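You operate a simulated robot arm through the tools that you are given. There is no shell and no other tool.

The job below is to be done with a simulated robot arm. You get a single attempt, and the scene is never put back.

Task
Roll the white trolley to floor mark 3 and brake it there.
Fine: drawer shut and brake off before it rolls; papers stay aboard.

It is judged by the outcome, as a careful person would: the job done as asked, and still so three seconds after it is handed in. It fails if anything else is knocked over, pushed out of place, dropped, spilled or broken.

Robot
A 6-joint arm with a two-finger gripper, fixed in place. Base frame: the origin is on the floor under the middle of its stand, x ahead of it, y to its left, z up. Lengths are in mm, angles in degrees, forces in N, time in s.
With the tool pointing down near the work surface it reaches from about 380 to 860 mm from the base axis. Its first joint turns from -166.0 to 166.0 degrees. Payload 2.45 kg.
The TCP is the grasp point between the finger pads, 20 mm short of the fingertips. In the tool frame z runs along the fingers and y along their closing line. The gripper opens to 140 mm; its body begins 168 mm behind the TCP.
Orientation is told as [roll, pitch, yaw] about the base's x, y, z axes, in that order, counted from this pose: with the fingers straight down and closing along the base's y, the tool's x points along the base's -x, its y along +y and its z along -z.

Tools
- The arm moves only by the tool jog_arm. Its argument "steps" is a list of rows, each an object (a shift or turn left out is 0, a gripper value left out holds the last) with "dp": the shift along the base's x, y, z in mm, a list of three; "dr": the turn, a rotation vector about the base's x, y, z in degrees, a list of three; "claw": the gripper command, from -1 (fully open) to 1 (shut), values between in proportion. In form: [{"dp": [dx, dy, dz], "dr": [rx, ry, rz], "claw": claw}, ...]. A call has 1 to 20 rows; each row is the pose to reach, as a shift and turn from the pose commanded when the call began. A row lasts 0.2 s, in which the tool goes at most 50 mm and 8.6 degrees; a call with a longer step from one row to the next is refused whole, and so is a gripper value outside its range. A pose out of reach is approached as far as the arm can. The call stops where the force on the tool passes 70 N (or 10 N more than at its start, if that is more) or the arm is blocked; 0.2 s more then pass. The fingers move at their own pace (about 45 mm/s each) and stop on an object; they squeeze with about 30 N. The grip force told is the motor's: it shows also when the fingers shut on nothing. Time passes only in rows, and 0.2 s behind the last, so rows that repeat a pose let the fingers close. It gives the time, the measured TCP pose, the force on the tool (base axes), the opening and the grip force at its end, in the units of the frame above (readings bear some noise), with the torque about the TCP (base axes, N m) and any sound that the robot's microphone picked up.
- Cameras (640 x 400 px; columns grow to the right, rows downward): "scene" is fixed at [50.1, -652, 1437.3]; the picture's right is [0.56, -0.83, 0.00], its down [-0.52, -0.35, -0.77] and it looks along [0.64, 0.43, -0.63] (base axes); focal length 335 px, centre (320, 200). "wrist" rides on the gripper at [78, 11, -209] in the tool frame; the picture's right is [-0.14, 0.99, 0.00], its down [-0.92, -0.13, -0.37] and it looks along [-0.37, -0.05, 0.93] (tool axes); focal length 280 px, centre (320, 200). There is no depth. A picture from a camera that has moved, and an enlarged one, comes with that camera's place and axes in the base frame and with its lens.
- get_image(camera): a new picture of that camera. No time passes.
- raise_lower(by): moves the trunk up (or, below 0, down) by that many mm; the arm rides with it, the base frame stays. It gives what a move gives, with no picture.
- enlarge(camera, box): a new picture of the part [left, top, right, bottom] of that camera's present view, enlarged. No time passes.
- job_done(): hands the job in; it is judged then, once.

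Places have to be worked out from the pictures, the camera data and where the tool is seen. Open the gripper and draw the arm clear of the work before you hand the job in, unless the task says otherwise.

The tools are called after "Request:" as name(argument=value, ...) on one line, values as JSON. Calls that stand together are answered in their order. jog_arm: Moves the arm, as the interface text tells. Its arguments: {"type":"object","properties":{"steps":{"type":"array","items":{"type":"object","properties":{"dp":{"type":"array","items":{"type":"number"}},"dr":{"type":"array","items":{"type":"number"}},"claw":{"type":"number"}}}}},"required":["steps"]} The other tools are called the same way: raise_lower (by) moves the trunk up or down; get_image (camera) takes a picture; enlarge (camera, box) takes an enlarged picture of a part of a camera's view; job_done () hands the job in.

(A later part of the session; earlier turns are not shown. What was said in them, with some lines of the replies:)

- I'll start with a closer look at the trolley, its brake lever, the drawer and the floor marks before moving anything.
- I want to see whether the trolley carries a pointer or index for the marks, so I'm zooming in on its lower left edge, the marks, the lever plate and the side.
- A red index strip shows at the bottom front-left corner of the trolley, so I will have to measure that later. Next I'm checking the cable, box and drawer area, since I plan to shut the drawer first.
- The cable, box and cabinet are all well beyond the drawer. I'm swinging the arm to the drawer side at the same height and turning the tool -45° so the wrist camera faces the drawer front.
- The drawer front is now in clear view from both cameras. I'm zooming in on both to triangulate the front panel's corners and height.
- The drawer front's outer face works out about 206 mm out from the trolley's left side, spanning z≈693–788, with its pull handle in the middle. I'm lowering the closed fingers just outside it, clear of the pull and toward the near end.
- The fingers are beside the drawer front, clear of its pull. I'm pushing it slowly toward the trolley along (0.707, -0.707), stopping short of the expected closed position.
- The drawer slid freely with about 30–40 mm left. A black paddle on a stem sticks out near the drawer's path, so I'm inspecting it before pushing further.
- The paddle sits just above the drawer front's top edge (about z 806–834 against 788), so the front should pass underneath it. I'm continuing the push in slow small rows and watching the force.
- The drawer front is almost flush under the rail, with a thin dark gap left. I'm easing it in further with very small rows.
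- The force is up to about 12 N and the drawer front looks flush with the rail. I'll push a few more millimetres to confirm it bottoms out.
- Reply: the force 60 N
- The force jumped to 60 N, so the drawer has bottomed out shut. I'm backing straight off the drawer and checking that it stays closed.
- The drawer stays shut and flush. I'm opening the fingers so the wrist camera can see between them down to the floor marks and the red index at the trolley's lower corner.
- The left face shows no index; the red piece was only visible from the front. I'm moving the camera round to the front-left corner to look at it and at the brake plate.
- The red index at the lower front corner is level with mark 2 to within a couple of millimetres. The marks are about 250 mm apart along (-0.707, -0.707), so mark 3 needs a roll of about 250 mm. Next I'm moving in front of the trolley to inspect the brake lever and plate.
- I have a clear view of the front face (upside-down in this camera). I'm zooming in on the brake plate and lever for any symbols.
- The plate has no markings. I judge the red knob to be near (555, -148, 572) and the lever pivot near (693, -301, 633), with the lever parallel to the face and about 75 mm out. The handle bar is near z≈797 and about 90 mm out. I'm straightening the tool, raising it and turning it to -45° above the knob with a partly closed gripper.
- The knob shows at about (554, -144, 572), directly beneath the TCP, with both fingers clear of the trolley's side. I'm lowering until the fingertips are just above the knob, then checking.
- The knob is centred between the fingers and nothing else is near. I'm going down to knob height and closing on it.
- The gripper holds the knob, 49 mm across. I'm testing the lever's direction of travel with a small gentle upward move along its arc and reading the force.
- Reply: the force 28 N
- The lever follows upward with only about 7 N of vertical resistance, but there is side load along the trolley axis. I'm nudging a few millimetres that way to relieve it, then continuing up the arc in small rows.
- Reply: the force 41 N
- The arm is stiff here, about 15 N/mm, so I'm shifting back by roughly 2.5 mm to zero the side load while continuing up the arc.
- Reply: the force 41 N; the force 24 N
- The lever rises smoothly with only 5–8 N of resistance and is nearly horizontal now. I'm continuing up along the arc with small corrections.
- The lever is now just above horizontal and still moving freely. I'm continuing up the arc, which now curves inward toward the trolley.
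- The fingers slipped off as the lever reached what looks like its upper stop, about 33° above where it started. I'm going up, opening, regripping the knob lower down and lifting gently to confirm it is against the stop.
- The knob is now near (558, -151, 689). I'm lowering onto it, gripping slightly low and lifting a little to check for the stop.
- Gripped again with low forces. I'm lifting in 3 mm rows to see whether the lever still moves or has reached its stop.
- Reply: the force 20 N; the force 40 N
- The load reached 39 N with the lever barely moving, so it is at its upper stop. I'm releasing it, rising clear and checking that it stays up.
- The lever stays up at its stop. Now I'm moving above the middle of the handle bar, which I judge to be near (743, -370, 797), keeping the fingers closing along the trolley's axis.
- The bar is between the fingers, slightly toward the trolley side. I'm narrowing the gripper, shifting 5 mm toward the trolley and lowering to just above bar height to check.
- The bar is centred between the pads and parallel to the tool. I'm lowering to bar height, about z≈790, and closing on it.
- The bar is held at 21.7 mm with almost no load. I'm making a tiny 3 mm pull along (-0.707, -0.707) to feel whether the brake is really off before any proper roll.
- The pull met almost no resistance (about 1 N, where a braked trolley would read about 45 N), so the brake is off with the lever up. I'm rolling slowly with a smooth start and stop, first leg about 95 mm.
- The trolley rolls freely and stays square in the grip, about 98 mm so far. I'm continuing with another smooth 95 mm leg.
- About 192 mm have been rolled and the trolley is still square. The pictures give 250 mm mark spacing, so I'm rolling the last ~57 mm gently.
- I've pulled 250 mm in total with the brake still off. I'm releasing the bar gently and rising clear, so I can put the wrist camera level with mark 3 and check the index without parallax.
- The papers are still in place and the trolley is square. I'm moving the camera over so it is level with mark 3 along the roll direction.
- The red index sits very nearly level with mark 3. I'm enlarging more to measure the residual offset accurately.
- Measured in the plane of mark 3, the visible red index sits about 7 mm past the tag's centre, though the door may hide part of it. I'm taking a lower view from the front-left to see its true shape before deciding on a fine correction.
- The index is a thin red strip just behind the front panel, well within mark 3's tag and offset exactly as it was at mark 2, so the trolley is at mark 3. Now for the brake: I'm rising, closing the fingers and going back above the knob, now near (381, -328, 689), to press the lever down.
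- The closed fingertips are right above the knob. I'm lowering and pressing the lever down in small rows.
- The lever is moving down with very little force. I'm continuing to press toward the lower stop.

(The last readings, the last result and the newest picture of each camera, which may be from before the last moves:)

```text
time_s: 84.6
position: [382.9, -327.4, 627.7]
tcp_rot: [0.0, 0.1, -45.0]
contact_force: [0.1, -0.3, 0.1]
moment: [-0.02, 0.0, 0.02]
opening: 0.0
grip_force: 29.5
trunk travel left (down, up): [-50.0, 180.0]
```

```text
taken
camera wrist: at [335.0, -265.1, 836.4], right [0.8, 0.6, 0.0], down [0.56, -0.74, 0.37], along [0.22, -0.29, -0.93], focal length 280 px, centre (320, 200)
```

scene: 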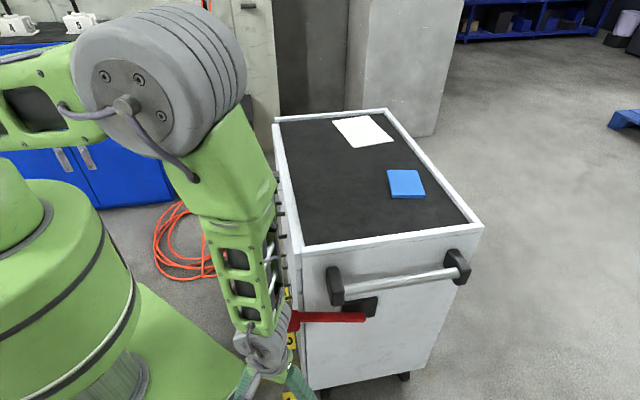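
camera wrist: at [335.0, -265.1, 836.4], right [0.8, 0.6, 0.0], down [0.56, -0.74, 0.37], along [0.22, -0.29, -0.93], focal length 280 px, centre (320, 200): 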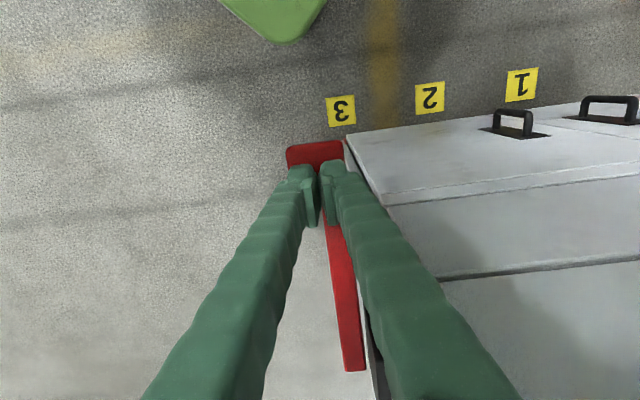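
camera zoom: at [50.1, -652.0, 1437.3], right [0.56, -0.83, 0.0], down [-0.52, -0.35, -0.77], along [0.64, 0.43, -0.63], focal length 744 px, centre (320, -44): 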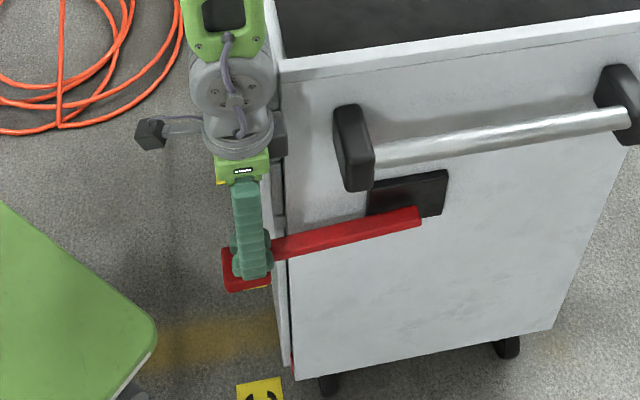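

The lever is now below horizontal with no load. I'm pressing on in 3 mm rows until it meets its lower stop.

Request:
jog_arm(steps=[{"dp": [0, 0, -3]}, {"dp": [0, 0, -6]}, {"dp": [0, 0, -9]}, {"dp": [0, 0, -12]}, {"dp": [0, 0, -15]}])

```text
time_s: 85.8
position: [382.3, -328.7, 610.5]
tcp_rot: [0.0, -0.1, -45.0]
contact_force: [-0.7, 1.0, 0.2]
moment: [0.03, 0.01, 0.03]
opening: 0.2
grip_force: 29.4
trunk travel left (down, up): [-50.0, 180.0]
```

Request:
jog_arm(steps=[{"dp": [0, 0, -3]}, {"dp": [0, 0, -6]}, {"dp": [0, 0, -9]}, {"dp": [0, 0, -9]}])

Request:
enlarge(camera="scene", box=[240, 220, 400, 400])

Request:
get_image(camera="wrist")

```text
time_s: 86.6
position: [383.5, -329.1, 608.3]
tcp_rot: [-0.1, -0.2, -45.1]
contact_force: [-9.6, 9.8, 51.9]
moment: [-0.29, -0.34, -0.07]
opening: 5.8
grip_force: 29.3
trunk travel left (down, up): [-50.0, 180.0]
stopped in row 4: the force on the tool passed its limit at 76 N (the readings are from after the stop); the commanded pose is now the measured one
```

```text
2.22 times, centred on (320, 310) of scene
camera zoom: at [50.1, -652.0, 1437.3], right [0.56, -0.83, 0.0], down [-0.52, -0.35, -0.77], along [0.64, 0.43, -0.63], focal length 744 px, centre (320, -44)
```

zoom: 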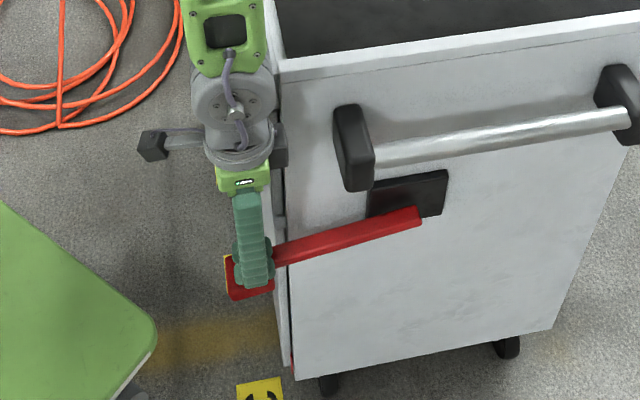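

```text
taken
camera wrist: at [334.8, -265.3, 817.9], right [0.8, 0.6, 0.0], down [0.56, -0.74, 0.37], along [0.23, -0.3, -0.93], focal length 280 px, centre (320, 200)
```

wrist: 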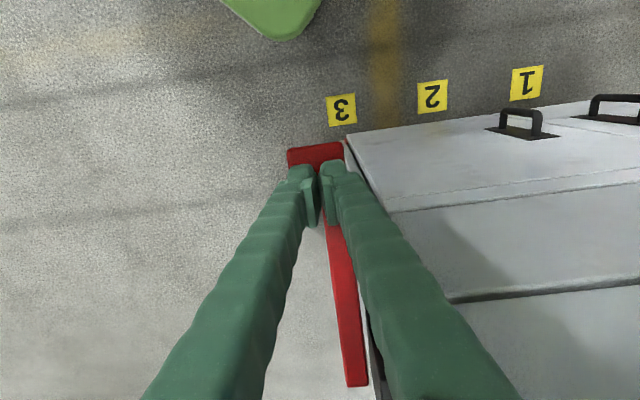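

The lower stop was reached (76 N), with the lever back at its original lower position. I'm lifting off and checking that the lever stays down and the trolley hasn't moved.

Request:
jog_arm(steps=[{"dp": [0, 0, 20]}, {"dp": [0, 0, 60]}, {"dp": [0, 0, 100]}, {"dp": [0, 0, 145]}, {"dp": [0, 0, 190]}, {"dp": [0, 0, 235]}, {"dp": [0, 0, 280]}, {"dp": [0, 0, 325]}, {"dp": [0, 0, 325], "claw": 0}, {"dp": [0, 0, 325]}, {"dp": [0, 0, 325]}, {"dp": [0, 0, 325]}, {"dp": [0, 0, 325]}])

Request:
get_image(camera="scene")

Request:
enlarge(camera="scene", box=[240, 220, 400, 400])

Request:
get_image(camera="wrist")

```text
time_s: 89.4
position: [384.1, -325.5, 930.2]
tcp_rot: [0.1, -0.2, -45.1]
contact_force: [-0.6, 0.6, -0.3]
moment: [-0.05, -0.01, 0.01]
opening: 70.2
grip_force: 0.1
trunk travel left (down, up): [-50.0, 180.0]
```

```text
taken
```

scene: 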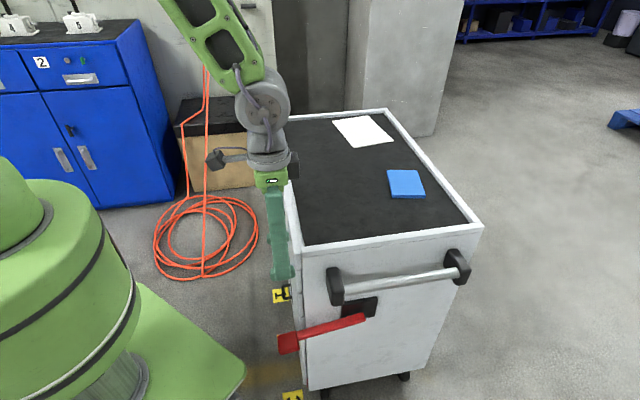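

```text
2.22 times, centred on (320, 310) of scene
camera zoom: at [50.1, -652.0, 1437.3], right [0.56, -0.83, 0.0], down [-0.52, -0.35, -0.77], along [0.64, 0.43, -0.63], focal length 744 px, centre (320, -44)
```

zoom: 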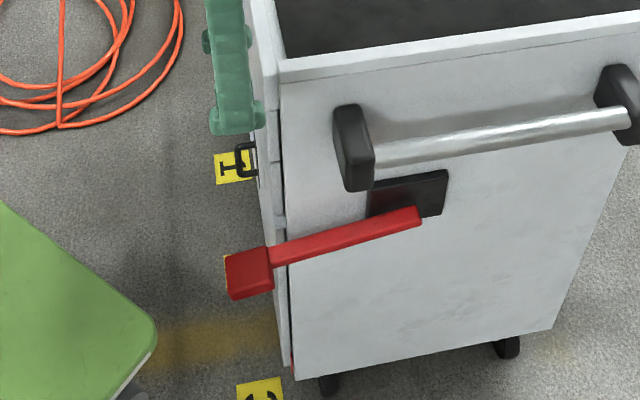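

```text
taken
camera wrist: at [335.4, -263.0, 1139.2], right [0.8, 0.6, 0.0], down [0.56, -0.74, 0.37], along [0.22, -0.3, -0.93], focal length 280 px, centre (320, 200)
```

wrist: 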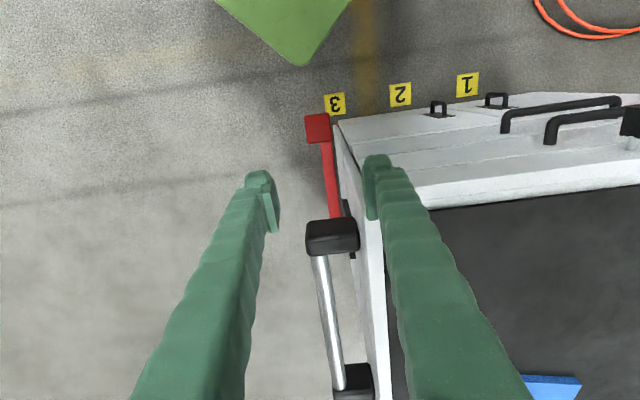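

The lever stays down and the trolley hasn't moved. To confirm the brake really holds, I'm returning to the bar for a very small pull test, starting by moving above it.

Request:
jog_arm(steps=[{"dp": [27, -31, 0]}, {"dp": [54, -62, 0]}, {"dp": [81, -93, 0]}, {"dp": [108, -124, 0]}, {"dp": [135, -155, 0]}, {"dp": [162, -187, 0]}, {"dp": [187, -218, 0]}, {"dp": [187, -218, 0]}, {"dp": [187, -218, -40]}, {"dp": [187, -218, -80]}, {"dp": [187, -218, -100]}, {"dp": [187, -218, -100]}])

Request:
get_image(camera="wrist")

```text
time_s: 92.0
position: [571.4, -549.6, 832.4]
tcp_rot: [0.0, -0.3, -45.0]
contact_force: [-0.6, 0.3, 0.1]
moment: [-0.01, -0.01, 0.01]
opening: 70.2
grip_force: 0.1
trunk travel left (down, up): [-50.0, 180.0]
```

```text
taken
camera wrist: at [523.3, -486.1, 1040.1], right [0.8, 0.6, 0.0], down [0.56, -0.74, 0.37], along [0.22, -0.3, -0.93], focal length 280 px, centre (320, 200)
```

wrist: 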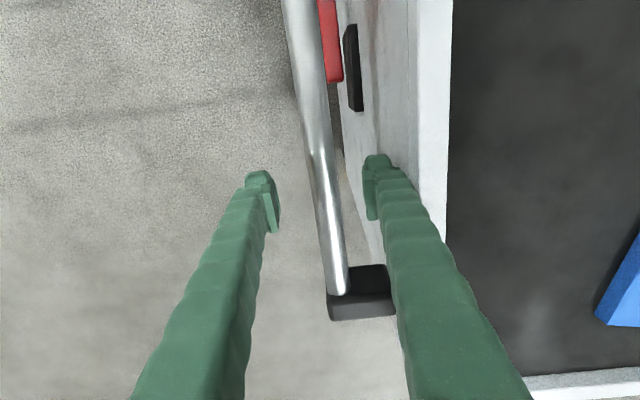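

The bar is between the pads. I'm centring by 3 mm, lowering to bar height and closing on it.

Request:
jog_arm(steps=[{"dp": [2.4, 2.4, -15]}, {"dp": [2.4, 2.4, -30]}, {"dp": [2.4, 2.4, -39]}, {"dp": [2.4, 2.4, -39], "claw": 0.5}, {"dp": [2.4, 2.4, -39]}, {"dp": [2.4, 2.4, -39], "claw": 1}, {"dp": [2.4, 2.4, -39]}, {"dp": [2.4, 2.4, -39]}])

```text
time_s: 93.8
position: [574.7, -546.9, 791.5]
tcp_rot: [0.0, -0.2, -45.0]
contact_force: [-2.8, -2.9, -0.7]
moment: [-0.05, -0.05, -0.03]
opening: 21.8
grip_force: 43.8
trunk travel left (down, up): [-50.0, 180.0]
```

Request:
jog_arm(steps=[{"dp": [-0.7, -0.7, 0]}, {"dp": [-1.5, -1.5, 0]}, {"dp": [-1.5, -1.5, 0]}])

```text
time_s: 94.6
position: [575.3, -547.4, 792.1]
tcp_rot: [0.0, -0.3, -45.0]
contact_force: [6.0, 1.6, -5.4]
moment: [-0.06, -0.11, 0.01]
opening: 21.4
grip_force: 44.8
trunk travel left (down, up): [-50.0, 180.0]
```

Request:
jog_arm(steps=[{"dp": [-0.7, -0.7, 0]}, {"dp": [-1.5, -1.5, 0]}, {"dp": [-1.5, -1.5, 0]}])

```text
time_s: 95.4
position: [574.2, -547.1, 791.2]
tcp_rot: [0.0, -0.2, -45.0]
contact_force: [22.2, 11.0, -4.9]
moment: [-0.01, -0.02, -0.07]
opening: 21.7
grip_force: 44.9
trunk travel left (down, up): [-50.0, 180.0]
```

The pull built up to about 24 N with no movement, so the brake holds. I'm relieving the load, opening the gripper and rising clear of the bar.

Request:
jog_arm(steps=[{"dp": [1.3, 1.3, 0]}, {"dp": [2.4, 2.4, 0]}, {"dp": [2.4, 2.4, 0], "claw": 0.3}, {"dp": [2.4, 2.4, 0], "claw": 0}, {"dp": [2.4, 2.4, 0]}, {"dp": [2.4, 2.4, 0]}, {"dp": [2.4, 2.4, 30]}, {"dp": [2.4, 2.4, 70]}, {"dp": [2.4, 2.4, 110]}, {"dp": [2.4, 2.4, 155]}, {"dp": [2.4, 2.4, 200]}, {"dp": [2.4, 2.4, 200]}])

Request:
get_image(camera="scene")

```text
time_s: 98.0
position: [573.1, -547.7, 989.1]
tcp_rot: [0.0, -0.3, -45.0]
contact_force: [0.1, 0.3, 0.2]
moment: [0.02, -0.02, 0.01]
opening: 69.8
grip_force: 0.0
trunk travel left (down, up): [-50.0, 180.0]
```

```text
taken
```

scene: 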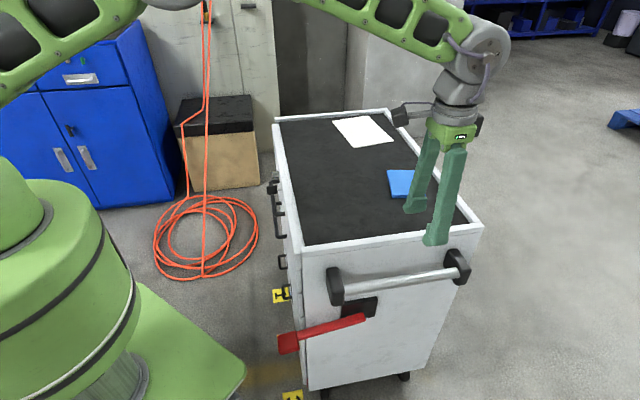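

Everything is in place. I'm moving back over mark 3 with the gripper fully open for a final check of the index, drawer and lever.

Request:
jog_arm(steps=[{"dp": [-22, 33, 0]}, {"dp": [-44, 66, 0]}, {"dp": [-66, 100, 0]}, {"dp": [-88, 133, 0]}, {"dp": [-110, 166, 0], "claw": -1}, {"dp": [-132, 200, 0]}, {"dp": [-154, 233, 0]}, {"dp": [-173, 267, 0]}, {"dp": [-173, 267, 0]}, {"dp": [-173, 267, 0]}])

Request:
get_image(camera="wrist")

Request:
enlarge(camera="wrist", box=[304, 96, 352, 144])

Request:
get_image(camera="scene")

```text
time_s: 100.2
position: [400.0, -278.0, 988.1]
tcp_rot: [0.0, -0.2, -44.9]
contact_force: [0.3, 0.3, 1.9]
moment: [0.05, 0.02, 0.03]
opening: 139.8
grip_force: 0.1
trunk travel left (down, up): [-50.0, 180.0]
```

```text
taken
camera wrist: at [352.4, -214.9, 1197.1], right [0.8, 0.6, 0.0], down [0.56, -0.74, 0.37], along [0.22, -0.3, -0.93], focal length 280 px, centre (320, 200)
```

wrist: 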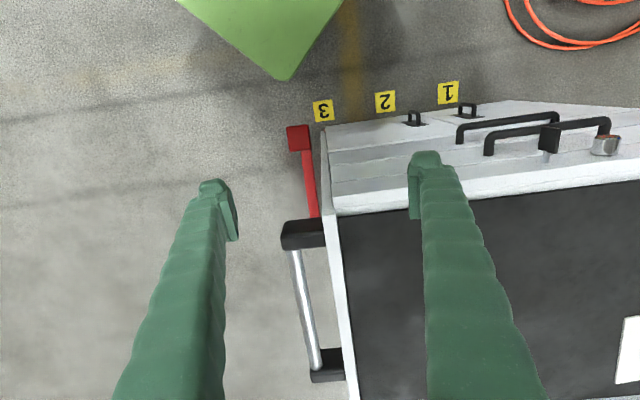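

```text
8.33 times, centred on (328, 120) of wrist
camera zoom: at [352.4, -214.9, 1197.1], right [0.8, 0.6, 0.0], down [0.56, -0.74, 0.37], along [0.22, -0.3, -0.93], focal length 2337 px, centre (253, 867)
```

zoom: 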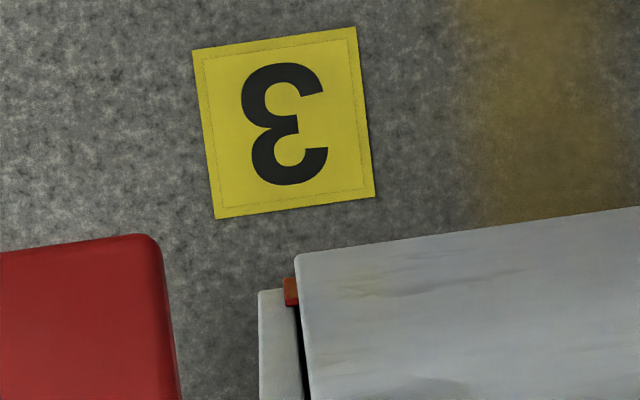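

```text
taken
```

scene: 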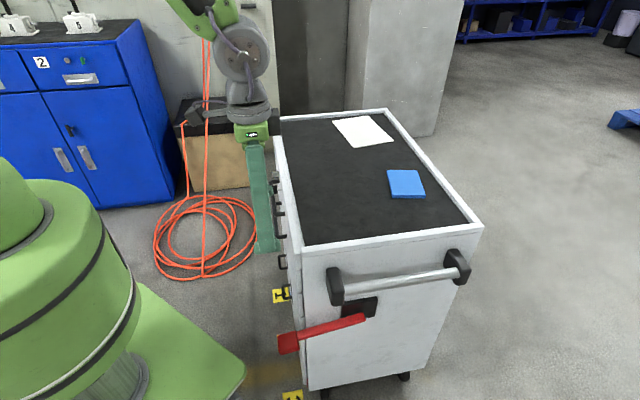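

Final check: the drawer is shut, the lever is down with the brake holding, the papers are in place, and the red index is level with mark 3. I'm drawing the open gripper up and away from the trolley before handing in.

Request:
jog_arm(steps=[{"dp": [0, 10, 30]}, {"dp": [0, 40, 60]}, {"dp": [0, 75, 80]}, {"dp": [0, 110, 80]}, {"dp": [0, 145, 80]}, {"dp": [0, 180, 80]}, {"dp": [0, 210, 80]}, {"dp": [0, 210, 80]}, {"dp": [0, 210, 80]}])

Request:
get_image(camera="scene")

```text
time_s: 102.2
position: [400.2, -66.5, 1072.5]
tcp_rot: [0.0, -0.1, -45.1]
contact_force: [0.2, 0.0, -0.5]
moment: [0.03, 0.0, -0.01]
opening: 139.8
grip_force: 0.2
trunk travel left (down, up): [-50.0, 180.0]
```

```text
taken
```

scene: 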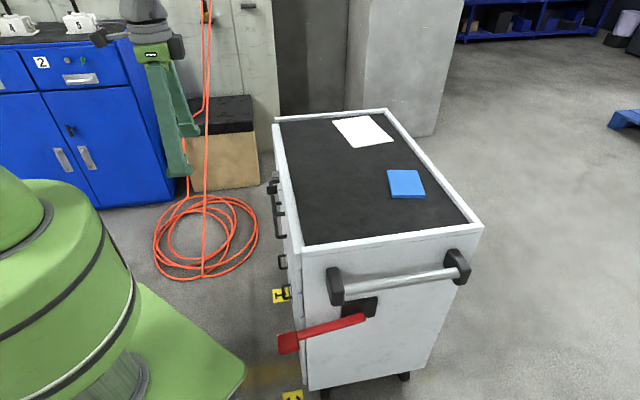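

The arm is clear with the gripper open. The trolley stands at mark 3 with its drawer shut, brake on and papers aboard, so I'm handing the job in.

Request:
job_done()

```text
The job is handed in.
```

The white trolley is at floor mark 3 with its brake on, and I've handed the job in.

- **Drawer:** I pushed it shut before anything moved, and it stayed shut in the last pictures.
- **Brake off first:** I lifted the red lever to its upper stop. A small test pull then met almost no resistance, so the brake was off before the roll.
- **Roll:** I pulled the trolley 250 mm by its handle, slowly, which matches the distance between marks 2 and 3. The visible part of its red index strip sits about 7 mm past the centre of tag 3. As near as I could measure, it sat the same way at mark 2. Part of the strip is hidden behind the door, so I left that offset as it was.
- **Brake on:** I pressed the lever down to its lower stop. A pull of about 24 N on the handle then did not move the trolley.
- **Papers:** the white sheet and the blue pad are still on top, where they were.

Nothing else in view was knocked or moved. The gripper is open and the arm is clear of the trolley.
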